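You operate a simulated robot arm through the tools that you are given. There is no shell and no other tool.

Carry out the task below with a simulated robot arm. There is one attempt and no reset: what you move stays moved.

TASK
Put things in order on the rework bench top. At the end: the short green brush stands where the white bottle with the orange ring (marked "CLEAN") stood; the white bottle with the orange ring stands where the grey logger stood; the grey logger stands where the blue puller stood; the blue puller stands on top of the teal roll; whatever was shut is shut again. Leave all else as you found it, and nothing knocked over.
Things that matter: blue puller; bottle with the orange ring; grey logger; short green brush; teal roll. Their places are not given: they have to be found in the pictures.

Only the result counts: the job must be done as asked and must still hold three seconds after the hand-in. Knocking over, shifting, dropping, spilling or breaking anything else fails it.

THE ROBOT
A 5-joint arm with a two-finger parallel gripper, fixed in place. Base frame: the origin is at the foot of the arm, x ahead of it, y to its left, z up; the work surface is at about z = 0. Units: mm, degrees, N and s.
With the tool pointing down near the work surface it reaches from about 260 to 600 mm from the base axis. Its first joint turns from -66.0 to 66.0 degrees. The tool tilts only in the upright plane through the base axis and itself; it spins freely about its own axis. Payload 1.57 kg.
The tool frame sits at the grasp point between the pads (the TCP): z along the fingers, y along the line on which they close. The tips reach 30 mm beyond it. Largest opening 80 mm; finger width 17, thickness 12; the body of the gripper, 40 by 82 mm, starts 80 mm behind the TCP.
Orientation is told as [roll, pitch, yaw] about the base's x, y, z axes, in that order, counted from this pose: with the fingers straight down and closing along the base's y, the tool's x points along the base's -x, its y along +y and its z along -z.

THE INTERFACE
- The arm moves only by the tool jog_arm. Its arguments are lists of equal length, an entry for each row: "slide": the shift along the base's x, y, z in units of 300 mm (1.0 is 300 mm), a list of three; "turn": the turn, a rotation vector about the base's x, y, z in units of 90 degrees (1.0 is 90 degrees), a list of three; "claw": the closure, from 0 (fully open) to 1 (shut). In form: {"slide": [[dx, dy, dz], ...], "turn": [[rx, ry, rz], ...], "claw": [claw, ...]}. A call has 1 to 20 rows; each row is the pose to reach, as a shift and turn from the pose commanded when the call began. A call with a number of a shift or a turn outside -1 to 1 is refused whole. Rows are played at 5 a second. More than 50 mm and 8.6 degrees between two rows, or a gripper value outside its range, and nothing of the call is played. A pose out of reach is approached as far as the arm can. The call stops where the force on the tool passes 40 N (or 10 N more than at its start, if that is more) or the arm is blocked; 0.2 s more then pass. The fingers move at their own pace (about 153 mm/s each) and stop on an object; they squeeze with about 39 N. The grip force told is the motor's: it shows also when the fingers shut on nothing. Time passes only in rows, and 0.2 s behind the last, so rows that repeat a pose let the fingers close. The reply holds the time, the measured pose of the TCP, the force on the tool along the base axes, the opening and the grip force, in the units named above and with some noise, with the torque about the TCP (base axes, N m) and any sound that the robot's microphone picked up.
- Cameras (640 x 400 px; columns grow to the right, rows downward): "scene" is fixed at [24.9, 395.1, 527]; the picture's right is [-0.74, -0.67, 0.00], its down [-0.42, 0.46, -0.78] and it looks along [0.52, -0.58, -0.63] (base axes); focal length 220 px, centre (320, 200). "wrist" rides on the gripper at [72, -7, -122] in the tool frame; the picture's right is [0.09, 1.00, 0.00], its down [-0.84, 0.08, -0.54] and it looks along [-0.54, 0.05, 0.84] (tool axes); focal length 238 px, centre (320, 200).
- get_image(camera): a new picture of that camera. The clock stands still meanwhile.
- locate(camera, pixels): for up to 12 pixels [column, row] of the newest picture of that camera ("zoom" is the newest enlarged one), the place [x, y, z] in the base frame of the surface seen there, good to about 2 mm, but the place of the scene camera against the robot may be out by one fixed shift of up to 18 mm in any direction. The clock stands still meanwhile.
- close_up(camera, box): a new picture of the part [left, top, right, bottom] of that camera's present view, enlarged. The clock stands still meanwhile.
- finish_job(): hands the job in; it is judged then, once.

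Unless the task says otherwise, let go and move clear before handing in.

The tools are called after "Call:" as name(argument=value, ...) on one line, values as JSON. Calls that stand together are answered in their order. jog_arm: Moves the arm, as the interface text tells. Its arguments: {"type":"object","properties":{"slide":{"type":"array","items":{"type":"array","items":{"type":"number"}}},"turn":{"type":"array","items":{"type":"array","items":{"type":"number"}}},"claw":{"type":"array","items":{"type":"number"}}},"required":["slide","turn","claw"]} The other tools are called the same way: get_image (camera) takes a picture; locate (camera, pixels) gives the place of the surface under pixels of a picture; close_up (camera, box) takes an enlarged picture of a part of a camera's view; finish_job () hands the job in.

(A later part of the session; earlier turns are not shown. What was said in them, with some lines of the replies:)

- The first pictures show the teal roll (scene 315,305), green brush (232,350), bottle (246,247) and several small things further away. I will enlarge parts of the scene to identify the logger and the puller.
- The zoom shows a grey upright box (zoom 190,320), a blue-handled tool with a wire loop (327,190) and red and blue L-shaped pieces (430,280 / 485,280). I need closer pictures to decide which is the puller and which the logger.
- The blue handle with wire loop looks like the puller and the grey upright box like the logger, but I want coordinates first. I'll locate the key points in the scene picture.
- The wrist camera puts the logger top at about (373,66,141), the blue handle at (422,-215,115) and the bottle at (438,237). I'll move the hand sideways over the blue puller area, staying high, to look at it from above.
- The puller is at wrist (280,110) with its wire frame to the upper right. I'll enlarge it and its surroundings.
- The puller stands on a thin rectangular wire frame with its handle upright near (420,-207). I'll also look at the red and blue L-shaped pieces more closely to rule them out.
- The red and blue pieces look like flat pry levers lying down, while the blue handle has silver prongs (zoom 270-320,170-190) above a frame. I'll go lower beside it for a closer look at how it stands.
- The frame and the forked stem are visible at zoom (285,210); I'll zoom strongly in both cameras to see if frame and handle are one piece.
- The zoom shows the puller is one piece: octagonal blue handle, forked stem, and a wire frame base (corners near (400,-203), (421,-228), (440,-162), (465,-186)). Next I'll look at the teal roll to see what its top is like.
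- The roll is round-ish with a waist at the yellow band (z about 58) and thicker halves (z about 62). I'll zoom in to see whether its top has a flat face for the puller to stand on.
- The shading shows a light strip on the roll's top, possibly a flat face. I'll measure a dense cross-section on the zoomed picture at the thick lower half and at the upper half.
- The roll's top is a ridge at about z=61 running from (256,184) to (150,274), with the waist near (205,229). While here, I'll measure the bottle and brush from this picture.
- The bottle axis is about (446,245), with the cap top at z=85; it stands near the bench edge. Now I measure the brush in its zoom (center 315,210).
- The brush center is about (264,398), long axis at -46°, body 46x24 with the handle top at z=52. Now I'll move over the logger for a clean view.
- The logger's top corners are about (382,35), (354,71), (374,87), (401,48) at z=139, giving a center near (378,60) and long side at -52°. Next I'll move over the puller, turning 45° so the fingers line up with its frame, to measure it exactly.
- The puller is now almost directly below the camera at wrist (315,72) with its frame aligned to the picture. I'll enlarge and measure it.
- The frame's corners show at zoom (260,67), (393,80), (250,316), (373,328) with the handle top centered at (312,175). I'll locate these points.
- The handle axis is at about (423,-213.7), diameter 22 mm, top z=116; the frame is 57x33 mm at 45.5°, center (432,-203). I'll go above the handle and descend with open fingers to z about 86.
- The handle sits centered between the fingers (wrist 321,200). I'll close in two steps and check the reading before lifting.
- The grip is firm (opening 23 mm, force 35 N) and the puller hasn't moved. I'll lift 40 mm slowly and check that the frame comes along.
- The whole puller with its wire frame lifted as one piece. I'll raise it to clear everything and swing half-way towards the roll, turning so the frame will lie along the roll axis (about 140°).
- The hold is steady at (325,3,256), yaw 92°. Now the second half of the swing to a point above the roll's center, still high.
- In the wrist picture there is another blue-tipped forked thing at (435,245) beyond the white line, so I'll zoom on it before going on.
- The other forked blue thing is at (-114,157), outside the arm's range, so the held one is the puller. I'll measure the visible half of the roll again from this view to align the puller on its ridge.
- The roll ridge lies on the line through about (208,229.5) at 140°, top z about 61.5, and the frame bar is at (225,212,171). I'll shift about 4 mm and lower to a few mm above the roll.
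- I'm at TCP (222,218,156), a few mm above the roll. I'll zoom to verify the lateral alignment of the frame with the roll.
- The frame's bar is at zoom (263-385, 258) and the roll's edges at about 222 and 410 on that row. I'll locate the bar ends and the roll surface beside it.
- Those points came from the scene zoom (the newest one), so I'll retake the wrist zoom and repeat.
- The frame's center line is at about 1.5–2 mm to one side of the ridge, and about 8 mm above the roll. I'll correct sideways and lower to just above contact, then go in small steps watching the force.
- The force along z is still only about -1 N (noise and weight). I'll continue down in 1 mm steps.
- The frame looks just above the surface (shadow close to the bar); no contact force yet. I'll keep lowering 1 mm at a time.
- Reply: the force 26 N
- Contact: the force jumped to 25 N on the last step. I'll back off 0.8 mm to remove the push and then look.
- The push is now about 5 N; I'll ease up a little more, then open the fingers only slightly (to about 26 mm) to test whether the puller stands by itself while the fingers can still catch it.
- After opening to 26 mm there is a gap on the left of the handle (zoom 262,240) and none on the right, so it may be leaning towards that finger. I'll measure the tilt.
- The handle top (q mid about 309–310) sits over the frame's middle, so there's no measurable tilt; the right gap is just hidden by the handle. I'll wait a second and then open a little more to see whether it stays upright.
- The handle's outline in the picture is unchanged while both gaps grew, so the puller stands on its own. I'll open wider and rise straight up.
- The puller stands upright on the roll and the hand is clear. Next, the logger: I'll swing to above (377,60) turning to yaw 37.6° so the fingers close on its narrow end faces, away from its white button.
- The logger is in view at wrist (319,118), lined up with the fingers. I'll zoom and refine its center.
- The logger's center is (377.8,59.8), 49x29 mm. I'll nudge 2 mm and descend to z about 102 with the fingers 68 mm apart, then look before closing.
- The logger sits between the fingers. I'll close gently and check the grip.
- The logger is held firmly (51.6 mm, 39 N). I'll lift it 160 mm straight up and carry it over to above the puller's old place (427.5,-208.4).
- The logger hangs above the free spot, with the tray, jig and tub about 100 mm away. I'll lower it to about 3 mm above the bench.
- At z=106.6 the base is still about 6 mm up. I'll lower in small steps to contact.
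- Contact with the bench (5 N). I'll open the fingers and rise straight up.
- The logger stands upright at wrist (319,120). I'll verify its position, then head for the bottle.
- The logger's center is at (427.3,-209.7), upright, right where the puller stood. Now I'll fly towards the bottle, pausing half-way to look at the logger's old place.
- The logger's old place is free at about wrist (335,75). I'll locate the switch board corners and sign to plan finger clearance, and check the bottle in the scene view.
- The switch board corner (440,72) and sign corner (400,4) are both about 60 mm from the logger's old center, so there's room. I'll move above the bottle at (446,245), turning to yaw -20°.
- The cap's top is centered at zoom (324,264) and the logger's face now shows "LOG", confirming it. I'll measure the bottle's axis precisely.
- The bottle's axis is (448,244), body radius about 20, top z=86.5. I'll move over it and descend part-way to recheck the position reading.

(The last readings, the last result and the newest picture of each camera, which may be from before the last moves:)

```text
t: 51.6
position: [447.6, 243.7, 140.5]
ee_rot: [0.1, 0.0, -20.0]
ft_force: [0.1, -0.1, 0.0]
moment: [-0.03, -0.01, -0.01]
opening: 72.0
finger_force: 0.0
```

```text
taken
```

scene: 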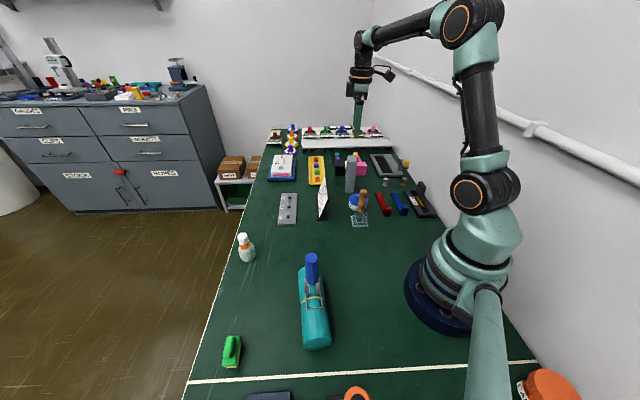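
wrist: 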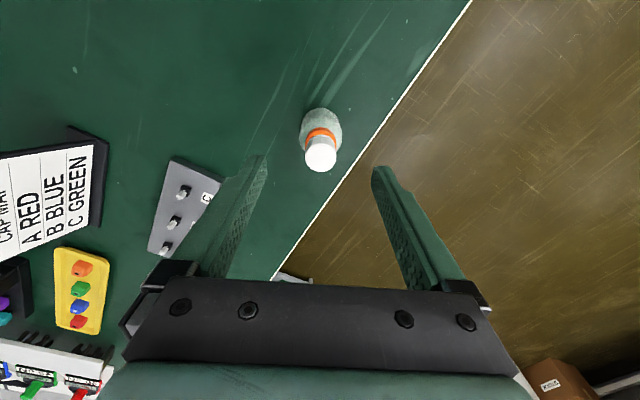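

The hand is centered over the bottle at (447.6,243.7). I'll go down to z about 46 and close gently.

Call:
jog_arm(slide=[[0, 0, -0.1], [0, 0, -0.2], [0, 0, -0.27], [0, 0, -0.315], [0, 0, -0.315]], turn=[[0, 0, 0], [0, 0, 0], [0, 0, 0], [0, 0, 0], [0, 0, 0]], claw=[0.1, 0.1, 0.1, 0.1, 0.1])

Call:
get_image(camera="wrist")

```text
t: 52.8
position: [448.5, 245.1, 45.4]
ee_rot: [0.0, 0.0, -20.0]
ft_force: [-1.0, -0.9, 0.8]
moment: [-0.02, -0.02, 0.0]
opening: 72.3
finger_force: 0.1
```

```text
taken
```

wrist: 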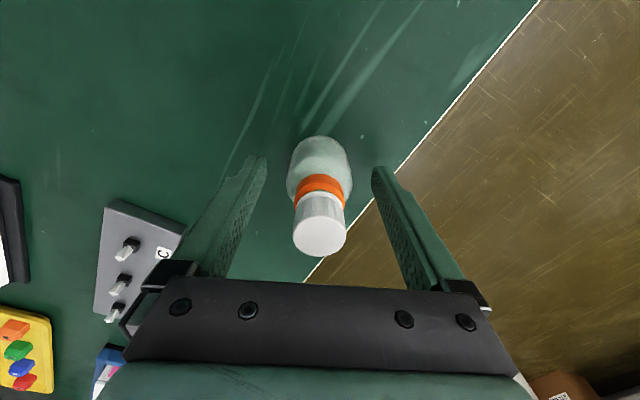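

The bottle is between the fingers. I'll close in steps and read the grip force with only a small over-closure, to be gentle.

Call:
jog_arm(slide=[[0, 0, 0], [0, 0, 0], [0, 0, 0], [0, 0, 0], [0, 0, 0], [0, 0, 0]], turn=[[0, 0, 0], [0, 0, 0], [0, 0, 0], [0, 0, 0], [0, 0, 0], [0, 0, 0]], claw=[0.3, 0.4, 0.46, 0.5, 0.55, 0.55])

Call:
get_image(camera="wrist")

```text
t: 54.2
position: [448.6, 245.6, 45.3]
ee_rot: [0.1, 0.0, -19.9]
ft_force: [0.0, -0.8, 0.2]
moment: [0.03, -0.01, -0.02]
opening: 40.4
finger_force: 38.7
```

```text
taken
```

wrist: 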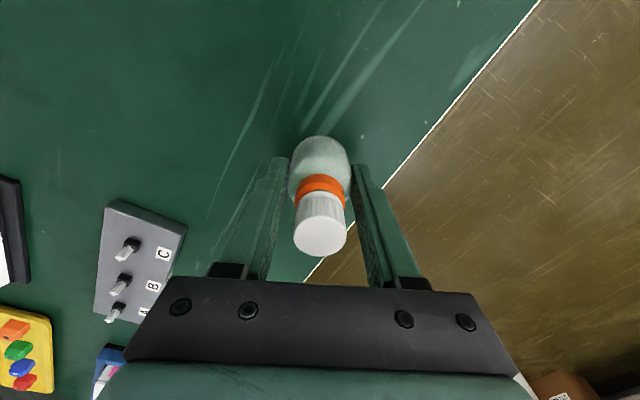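

The bottle is held (40.4 mm). I'll lift it 105 mm and carry it to above (377.8,59.8).

Call:
jog_arm(slide=[[0, 0, 0.03], [0, 0, 0.13], [0, 0, 0.25], [0, 0, 0.35], [-0.034, -0.09, 0.35], [-0.067, -0.177, 0.35], [-0.101, -0.265, 0.35], [-0.134, -0.353, 0.35], [-0.168, -0.441, 0.35], [-0.201, -0.53, 0.35], [-0.235, -0.618, 0.35], [-0.235, -0.618, 0.35], [-0.235, -0.618, 0.35]], turn=[[0, 0, 0], [0, 0, 0], [0, 0, 0], [0, 0, 0], [0, 0, 0], [0, 0, 0], [0, 0, 0], [0, 0, 0], [0, 0, 0], [0, 0, 0], [0, 0, 0], [0, 0, 0], [0, 0, 0]], claw=[0.7, 0.7, 0.7, 0.7, 0.7, 0.7, 0.7, 0.7, 0.7, 0.7, 0.7, 0.7, 0.7])

Call:
get_image(camera="wrist")

Call:
get_image(camera="scene")

```text
t: 57.0
position: [376.9, 59.2, 149.6]
ee_rot: [0.0, 0.1, -19.9]
ft_force: [-0.3, 0.6, -0.2]
moment: [-0.01, -0.02, -0.02]
opening: 40.1
finger_force: 38.5
```

```text
taken
```

wrist: 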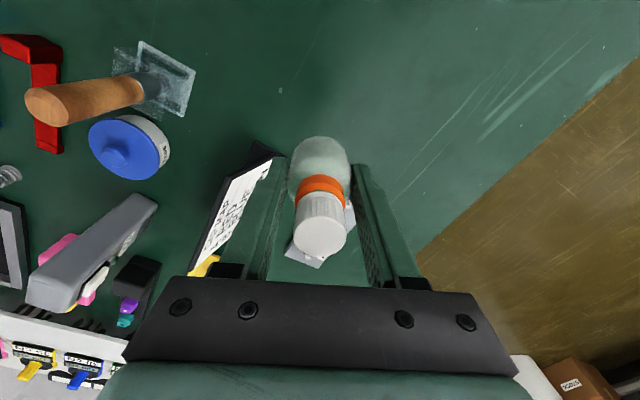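

```text
taken
```

scene: 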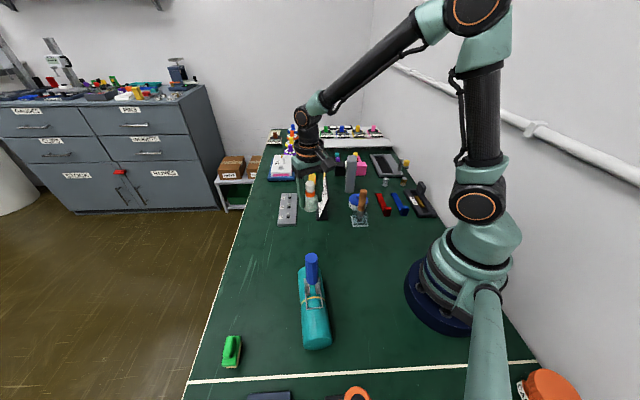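

The bottle hangs above the logger's old place; the left finger has room next to the sign. I'll lower to a few mm above the bench.

Call:
jog_arm(slide=[[0, 0, -0.1], [0, 0, -0.2], [0, 0, -0.28], [0, 0, -0.325], [0, 0, -0.334], [0, 0, -0.334]], turn=[[0, 0, 0], [0, 0, 0], [0, 0, 0], [0, 0, 0], [0, 0, 0], [0, 0, 0]], claw=[0.7, 0.7, 0.7, 0.7, 0.7, 0.7])

Call:
get_image(camera="wrist")

```text
t: 58.4
position: [376.8, 58.6, 51.2]
ee_rot: [0.0, 0.0, -20.1]
ft_force: [0.0, 0.3, -1.1]
moment: [0.05, 0.01, 0.0]
opening: 40.3
finger_force: 39.3
```

```text
taken
```

wrist: 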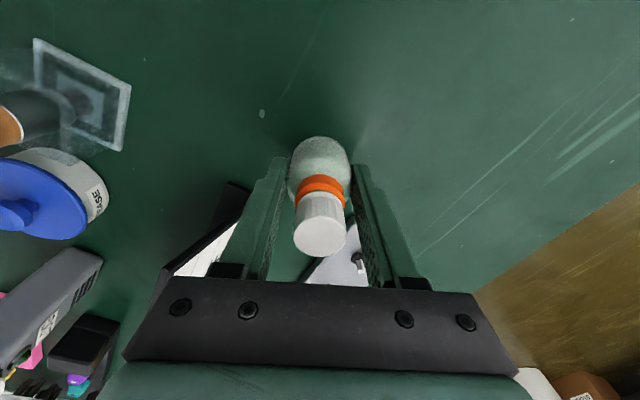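

About 5 mm to go. I'll lower in small steps until contact.

Call:
jog_arm(slide=[[0.002, 0.003, -0.007], [0.002, 0.003, -0.013], [0.002, 0.003, -0.013], [0.002, 0.003, -0.013]], turn=[[0, 0, 0], [0, 0, 0], [0, 0, 0], [0, 0, 0]], claw=[0.7, 0.7, 0.7, 0.7])

Call:
jog_arm(slide=[[0, 0, -0.003], [0, 0, -0.003], [0, 0, -0.003]], turn=[[0, 0, 0], [0, 0, 0], [0, 0, 0]], claw=[0.7, 0.7, 0.7])

```text
t: 59.4
position: [377.6, 59.5, 46.0]
ee_rot: [0.0, -0.1, -20.0]
ft_force: [0.7, -1.0, -0.6]
moment: [-0.01, -0.03, 0.0]
opening: 40.4
finger_force: 39.5
```

```text
t: 60.2
position: [378.3, 60.0, 46.0]
ee_rot: [0.0, 0.0, -20.1]
ft_force: [-3.2, -0.7, 14.2]
moment: [-0.04, 0.13, 0.02]
opening: 40.5
finger_force: 39.4
```

Contact (14 N). I'll ease off slightly, open the fingers, and rise straight up.

Call:
jog_arm(slide=[[0, 0, 0.0015], [0, 0, 0.0015], [0, 0, 0.0015], [0, 0, 0.0015], [0, 0, 0.0015], [0, 0, 0.08], [0, 0, 0.22], [0, 0, 0.36], [0, 0, 0.5], [0, 0, 0.6], [0, 0, 0.6]], turn=[[0, 0, 0], [0, 0, 0], [0, 0, 0], [0, 0, 0], [0, 0, 0], [0, 0, 0], [0, 0, 0], [0, 0, 0], [0, 0, 0], [0, 0, 0], [0, 0, 0]], claw=[0.7, 0.47, 0.42, 0.28, 0.28, 0.28, 0.28, 0.28, 0.28, 0.28, 0.28])

Call:
get_image(camera="wrist")

Call:
get_image(camera="scene")

```text
t: 62.6
position: [377.2, 60.8, 225.0]
ee_rot: [0.0, 0.0, -20.0]
ft_force: [-0.5, 0.3, 1.0]
moment: [0.01, 0.03, 0.01]
opening: 57.8
finger_force: 0.0
```

```text
taken
```

wrist: 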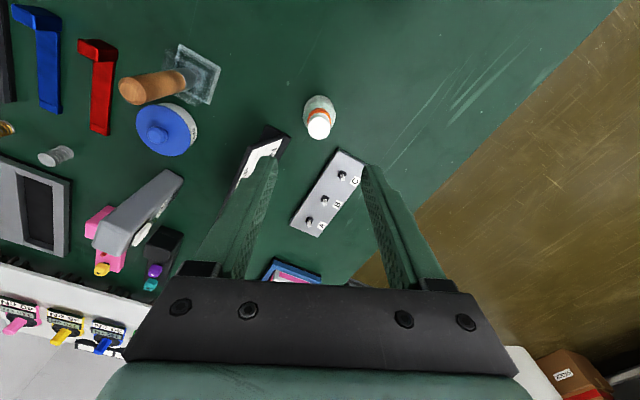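

```text
taken
```

scene: 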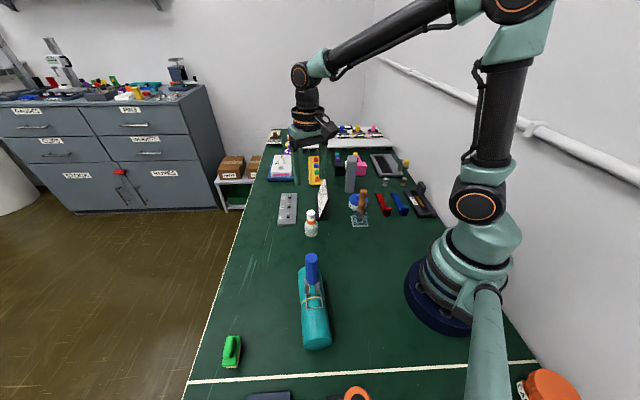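

The bottle stands upright at the logger's old place (cap at wrist 318,125). I'll verify its spot and go towards the brush, turning to yaw -46°.

Call:
locate(camera="wrist", pixels=[[319, 127], [310, 127], [328, 127], [319, 118], [319, 136]])

Call:
jog_arm(slide=[[-0.038, 0.112, 0.02], [-0.075, 0.225, 0.04], [-0.113, 0.337, 0.06], [-0.15, 0.449, 0.08], [-0.188, 0.561, 0.1], [-0.188, 0.561, 0.1]], turn=[[0, 0, -0.058], [0, 0, -0.116], [0, 0, -0.174], [0, 0, -0.232], [0, 0, -0.289], [0, 0, -0.289]], claw=[0.28, 0.28, 0.28, 0.28, 0.28, 0.28])

Call:
jog_arm(slide=[[-0.038, 0.112, 0], [-0.075, 0.225, 0], [-0.113, 0.337, 0], [-0.15, 0.449, 0], [-0.188, 0.561, 0], [-0.188, 0.561, 0]], turn=[[0, 0, 0], [0, 0, 0], [0, 0, 0], [0, 0, 0], [0, 0, 0], [0, 0, 0]], claw=[0.28, 0.28, 0.28, 0.28, 0.28, 0.28])

Call:
get_image(camera="wrist")

```text
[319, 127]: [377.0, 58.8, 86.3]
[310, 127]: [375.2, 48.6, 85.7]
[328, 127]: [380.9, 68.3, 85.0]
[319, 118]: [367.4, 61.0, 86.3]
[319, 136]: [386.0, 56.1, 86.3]
```

```text
t: 64.0
position: [321.0, 229.5, 254.6]
ee_rot: [-0.1, 0.0, -46.1]
ft_force: [0.1, -0.3, -0.4]
moment: [0.03, 0.01, 0.01]
opening: 57.5
finger_force: 0.1
```

```text
t: 65.4
position: [265.1, 397.5, 256.2]
ee_rot: [0.0, -0.1, -46.0]
ft_force: [0.1, 0.4, -0.5]
moment: [-0.04, -0.01, 0.01]
opening: 57.7
finger_force: 0.0
```

```text
taken
```

wrist: 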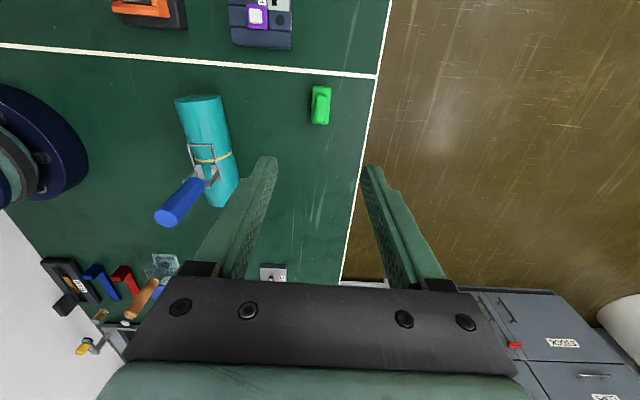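

The bottle is at (377.5,59). The brush is in view at wrist (320,105) and the puller still stands on the roll. I'll zoom on the brush to refine its pose.

Call:
close_up(camera="wrist", box=[290, 75, 350, 135])

Call:
close_up(camera="wrist", box=[290, 75, 350, 135])

```text
6.67 times, centred on (320, 105) of wrist
```

zoom: 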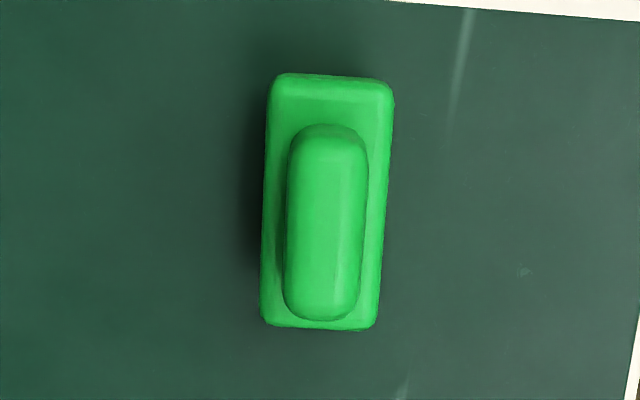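

```text
6.67 times, centred on (320, 105) of wrist
```

zoom: 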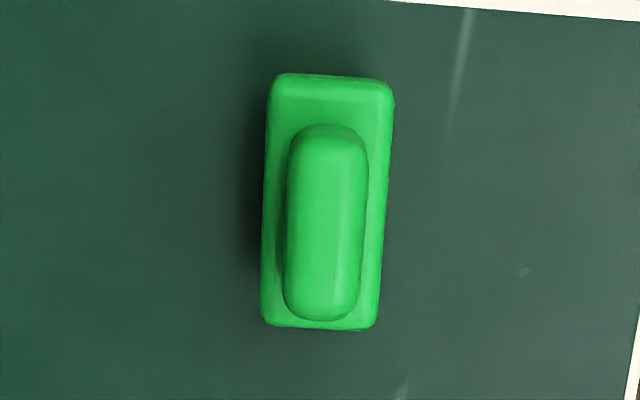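

Call:
locate(camera="zoom", pixels=[[270, 150], [391, 150], [264, 280], [382, 280], [330, 80], [318, 325], [325, 220], [290, 230], [362, 230], [340, 130], [320, 310], [272, 85]])

```text
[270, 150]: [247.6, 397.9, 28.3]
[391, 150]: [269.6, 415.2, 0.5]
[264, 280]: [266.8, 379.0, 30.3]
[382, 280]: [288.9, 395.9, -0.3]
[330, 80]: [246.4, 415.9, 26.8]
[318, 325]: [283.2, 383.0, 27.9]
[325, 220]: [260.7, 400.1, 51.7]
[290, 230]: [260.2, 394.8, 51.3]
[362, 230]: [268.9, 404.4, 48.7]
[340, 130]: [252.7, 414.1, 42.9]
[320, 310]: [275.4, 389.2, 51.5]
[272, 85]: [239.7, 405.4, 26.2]
```

The brush center is (264.8,399) with long axis about -45°, matching the fingers. I'll descend to z about 42 and close on its body.

Call:
jog_arm(slide=[[0, 0.003, -0.14], [0, 0.003, -0.28], [0, 0.003, -0.42], [0, 0.003, -0.54], [0, 0.003, -0.63], [0, 0.003, -0.69], [0, 0.003, -0.713], [0, 0.003, -0.713]], turn=[[0, 0, 0], [0, 0, 0], [0, 0, 0], [0, 0, 0], [0, 0, 0], [0, 0, 0], [0, 0, 0], [0, 0, 0]], claw=[0.28, 0.28, 0.28, 0.28, 0.28, 0.28, 0.28, 0.28])

Call:
get_image(camera="wrist")

```text
t: 67.2
position: [265.1, 397.6, 39.6]
ee_rot: [0.0, 0.0, -46.0]
ft_force: [-0.1, -0.1, -0.3]
moment: [0.02, -0.01, -0.01]
opening: 57.6
finger_force: 0.0
```

```text
taken
```

wrist: 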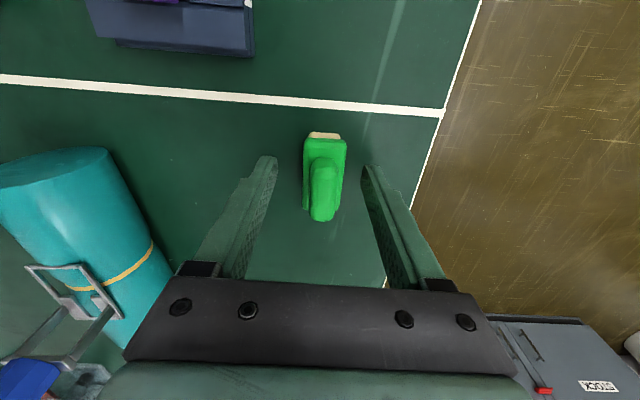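

The brush is centered between the fingers. I'll close on it.

Call:
jog_arm(slide=[[0, 0, 0], [0, 0, 0], [0, 0, 0], [0, 0, 0], [0, 0, 0], [0, 0, 0]], turn=[[0, 0, 0], [0, 0, 0], [0, 0, 0], [0, 0, 0], [0, 0, 0], [0, 0, 0]], claw=[0.5, 0.6, 0.67, 0.72, 0.9, 0.9])

Call:
get_image(camera="wrist")

```text
t: 68.6
position: [263.9, 397.6, 40.4]
ee_rot: [0.0, 0.0, -45.9]
ft_force: [-0.4, -0.1, 1.2]
moment: [0.01, 0.01, 0.01]
opening: 24.8
finger_force: 36.3
```

```text
taken
```

wrist: 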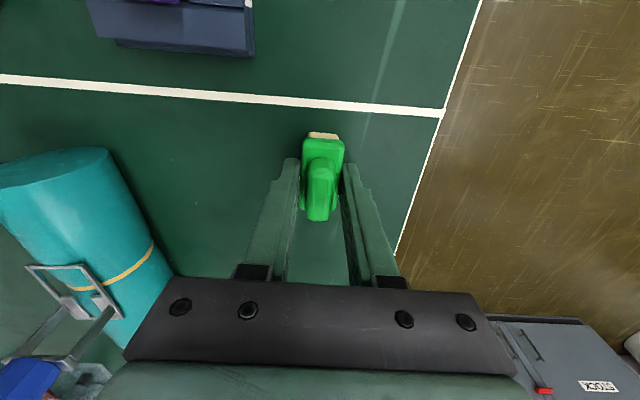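

The brush is held (24.8 mm). I'll lift it 80 mm and carry it to the bottle's old place (448,244).

Call:
jog_arm(slide=[[0, 0, 0.03], [0, 0, 0.15], [0, 0, 0.267], [0.087, -0.073, 0.267], [0.175, -0.146, 0.267], [0.262, -0.22, 0.267], [0.35, -0.293, 0.267], [0.437, -0.366, 0.267], [0.525, -0.44, 0.267], [0.612, -0.513, 0.267], [0.612, -0.513, 0.267], [0.612, -0.513, 0.267]], turn=[[0, 0, 0], [0, 0, 0], [0, 0, 0], [0, 0, 0], [0, 0, 0], [0, 0, 0], [0, 0, 0], [0, 0, 0], [0, 0, 0], [0, 0, 0], [0, 0, 0], [0, 0, 0]], claw=[0.9, 0.9, 0.9, 0.9, 0.9, 0.9, 0.9, 0.9, 0.9, 0.9, 0.9, 0.9])

Call:
get_image(camera="wrist")

Call:
get_image(camera="scene")

```text
t: 71.2
position: [448.7, 243.5, 119.6]
ee_rot: [0.0, 0.1, -46.0]
ft_force: [-0.5, 0.0, -1.0]
moment: [-0.02, -0.02, 0.02]
opening: 24.9
finger_force: 36.7
```

```text
taken
```

wrist: 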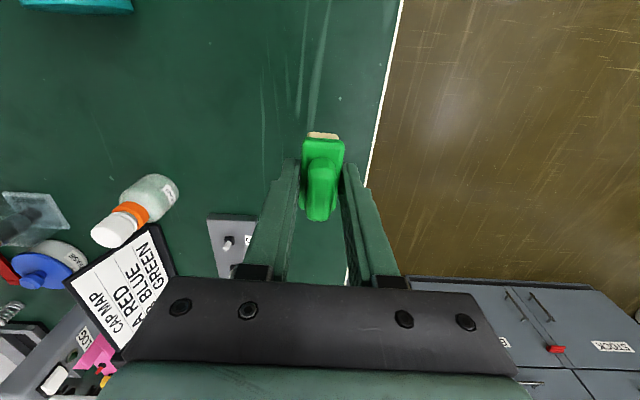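

```text
taken
```

scene: 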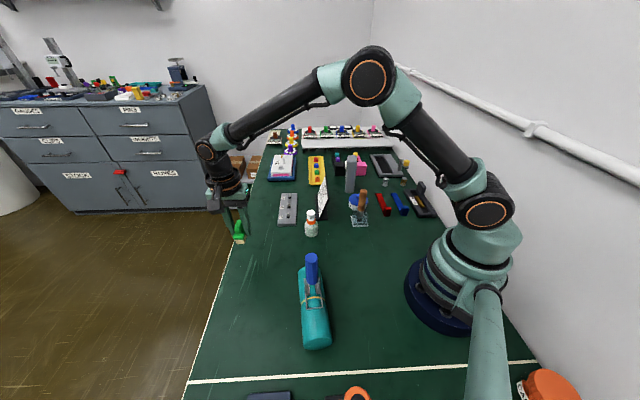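

The brush hangs over the bottle's old place at (448.7,243.5). I'll lower it to about 3 mm above the bench, then step to contact.

Call:
jog_arm(slide=[[0, 0, -0.1], [0, 0, -0.19], [0, 0, -0.24], [0, 0, -0.251], [0, 0, -0.251]], turn=[[0, 0, 0], [0, 0, 0], [0, 0, 0], [0, 0, 0], [0, 0, 0]], claw=[0.9, 0.9, 0.9, 0.9, 0.9])

Call:
jog_arm(slide=[[0, 0, -0.005], [0, 0, -0.008], [0, 0, -0.008], [0, 0, -0.008]], turn=[[0, 0, 0], [0, 0, 0], [0, 0, 0], [0, 0, 0]], claw=[0.9, 0.9, 0.9, 0.9])

```text
t: 72.4
position: [448.5, 243.4, 44.2]
ee_rot: [0.1, 0.0, -46.0]
ft_force: [0.2, 0.5, -0.4]
moment: [-0.01, 0.01, 0.02]
opening: 24.7
finger_force: 36.4
```

```text
t: 73.4
position: [448.5, 243.6, 41.8]
ee_rot: [0.0, 0.1, -46.0]
ft_force: [0.3, -0.2, -0.2]
moment: [0.0, -0.01, -0.01]
opening: 24.8
finger_force: 36.0
```

Call:
jog_arm(slide=[[0, 0, -0.003], [0, 0, -0.003], [0, 0, -0.003]], turn=[[0, 0, 0], [0, 0, 0], [0, 0, 0]], claw=[0.9, 0.9, 0.9])

```text
t: 74.2
position: [447.4, 243.1, 42.2]
ee_rot: [0.0, -0.1, -45.9]
ft_force: [0.4, 0.5, -0.5]
moment: [-0.01, 0.02, 0.01]
opening: 24.9
finger_force: 36.8
```

Call:
jog_arm(slide=[[0, 0, -0.003], [0, 0, -0.003], [0, 0, -0.003]], turn=[[0, 0, 0], [0, 0, 0], [0, 0, 0]], claw=[0.9, 0.9, 0.9])

```text
t: 75.0
position: [447.9, 242.4, 43.3]
ee_rot: [0.1, 0.0, -45.9]
ft_force: [0.2, 0.8, -0.5]
moment: [-0.02, 0.0, 0.03]
opening: 24.7
finger_force: 37.0
```

By the commanded heights the brush base is still about 0.6 mm above the bench. One more small step.

Call:
jog_arm(slide=[[0, 0, -0.0025], [0, 0, -0.0025], [0, 0, -0.0025]], turn=[[0, 0, 0], [0, 0, 0], [0, 0, 0]], claw=[0.9, 0.9, 0.9])

```text
t: 75.8
position: [448.2, 243.5, 40.1]
ee_rot: [0.0, 0.0, -46.0]
ft_force: [-2.3, -1.1, 5.6]
moment: [-0.1, 0.08, 0.01]
opening: 24.8
finger_force: 36.2
```

The brush touches the bench (5.6 N). I'll open the fingers and rise straight up.

Call:
jog_arm(slide=[[0, 0, 0], [0, 0, 0], [0, 0, 0], [0, 0, 0], [0, 0, 0.08], [0, 0, 0.2], [0, 0, 0.35], [0, 0, 0.5], [0, 0, 0.65], [0, 0, 0.7], [0, 0, 0.7]], turn=[[0, 0, 0], [0, 0, 0], [0, 0, 0], [0, 0, 0], [0, 0, 0], [0, 0, 0], [0, 0, 0], [0, 0, 0], [0, 0, 0], [0, 0, 0], [0, 0, 0]], claw=[0.66, 0.6, 0.4, 0.3, 0.3, 0.3, 0.3, 0.3, 0.3, 0.3, 0.3])

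Call:
get_image(camera="wrist")

Call:
get_image(camera="scene")

```text
t: 78.2
position: [447.1, 244.8, 253.0]
ee_rot: [0.0, 0.1, -46.0]
ft_force: [-0.3, -0.4, -0.5]
moment: [0.0, 0.01, -0.01]
opening: 56.0
finger_force: 0.1
```

```text
taken
```

wrist: 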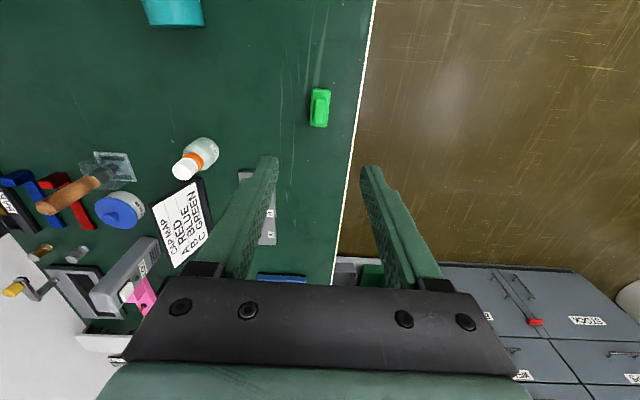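

```text
taken
```

scene: 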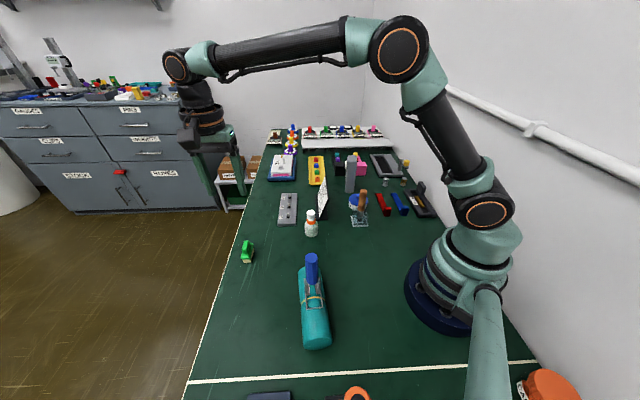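

All four items are placed. I'll zoom to verify the puller on the roll, the bottle, the brush and the logger before handing in.

Call:
close_up(camera="scene", box=[270, 240, 350, 360])

Call:
close_up(camera="scene", box=[220, 140, 440, 280])

Call:
locate(camera="wrist", pixels=[[320, 105], [313, 108], [328, 108], [321, 92], [318, 125]])

Call:
locate(camera="scene", pixels=[[309, 268], [313, 300], [318, 343], [312, 258], [314, 302]])

```text
3.33 times, centred on (310, 300) of scene
```

zoom: 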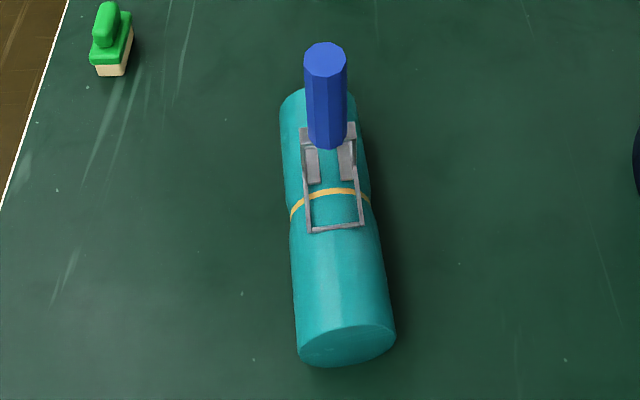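

```text
2.86 times, centred on (330, 210) of scene
```

zoom: 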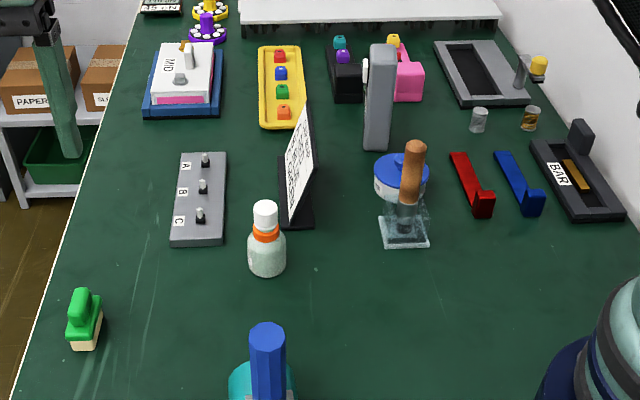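

```text
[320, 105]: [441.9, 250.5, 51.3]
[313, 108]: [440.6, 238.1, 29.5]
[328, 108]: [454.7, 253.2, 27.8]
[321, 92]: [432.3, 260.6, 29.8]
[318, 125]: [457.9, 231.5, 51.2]
```

```text
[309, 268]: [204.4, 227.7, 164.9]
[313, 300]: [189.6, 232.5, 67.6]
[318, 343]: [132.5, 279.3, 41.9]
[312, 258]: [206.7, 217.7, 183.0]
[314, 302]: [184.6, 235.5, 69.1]
```

The pictures show the puller upright on the unmoved roll, the logger at (427,-210), the bottle at (377.5,59) and the brush at (447.6,245). Nothing was opened or knocked over, and the hand is clear, so I'm handing in.

Call:
finish_job()

```text
The job is handed in.
```

The final pictures show all four things in place and upright. The job is handed in, but I don't have the verdict.

| Thing | Where it stands now | Position (mm, bench frame) |
|---|---|---|
| Blue puller | on top of the teal roll, at its middle | – |
| Grey logger | where the blue puller stood | (427, -210) |
| White bottle with the orange ring | where the grey logger stood | (378, 59) |
| Short green brush | where the white bottle stood | (448, 246) |

- **Blue puller:** I took it to be the blue-handled tool with the forked stem and wire frame. The flat blue L-shaped piece beside the red one looked like a pry lever, so I left it alone. Another blue forked tool beyond the white line was outside the arm's range.
- **Puller's old place:** the puller's handle is about 14 mm off the middle of its frame. I set the logger between the two points.
- **"CLEAN" mark:** I didn't read it on the bottle. I picked it out by its white cap and orange ring, and saw no other bottle like it.

The roll did not move, and the puller stood on it for about 45 seconds before the hand-in. I opened nothing and saw nothing knocked over. The hand is open and well above the bench.
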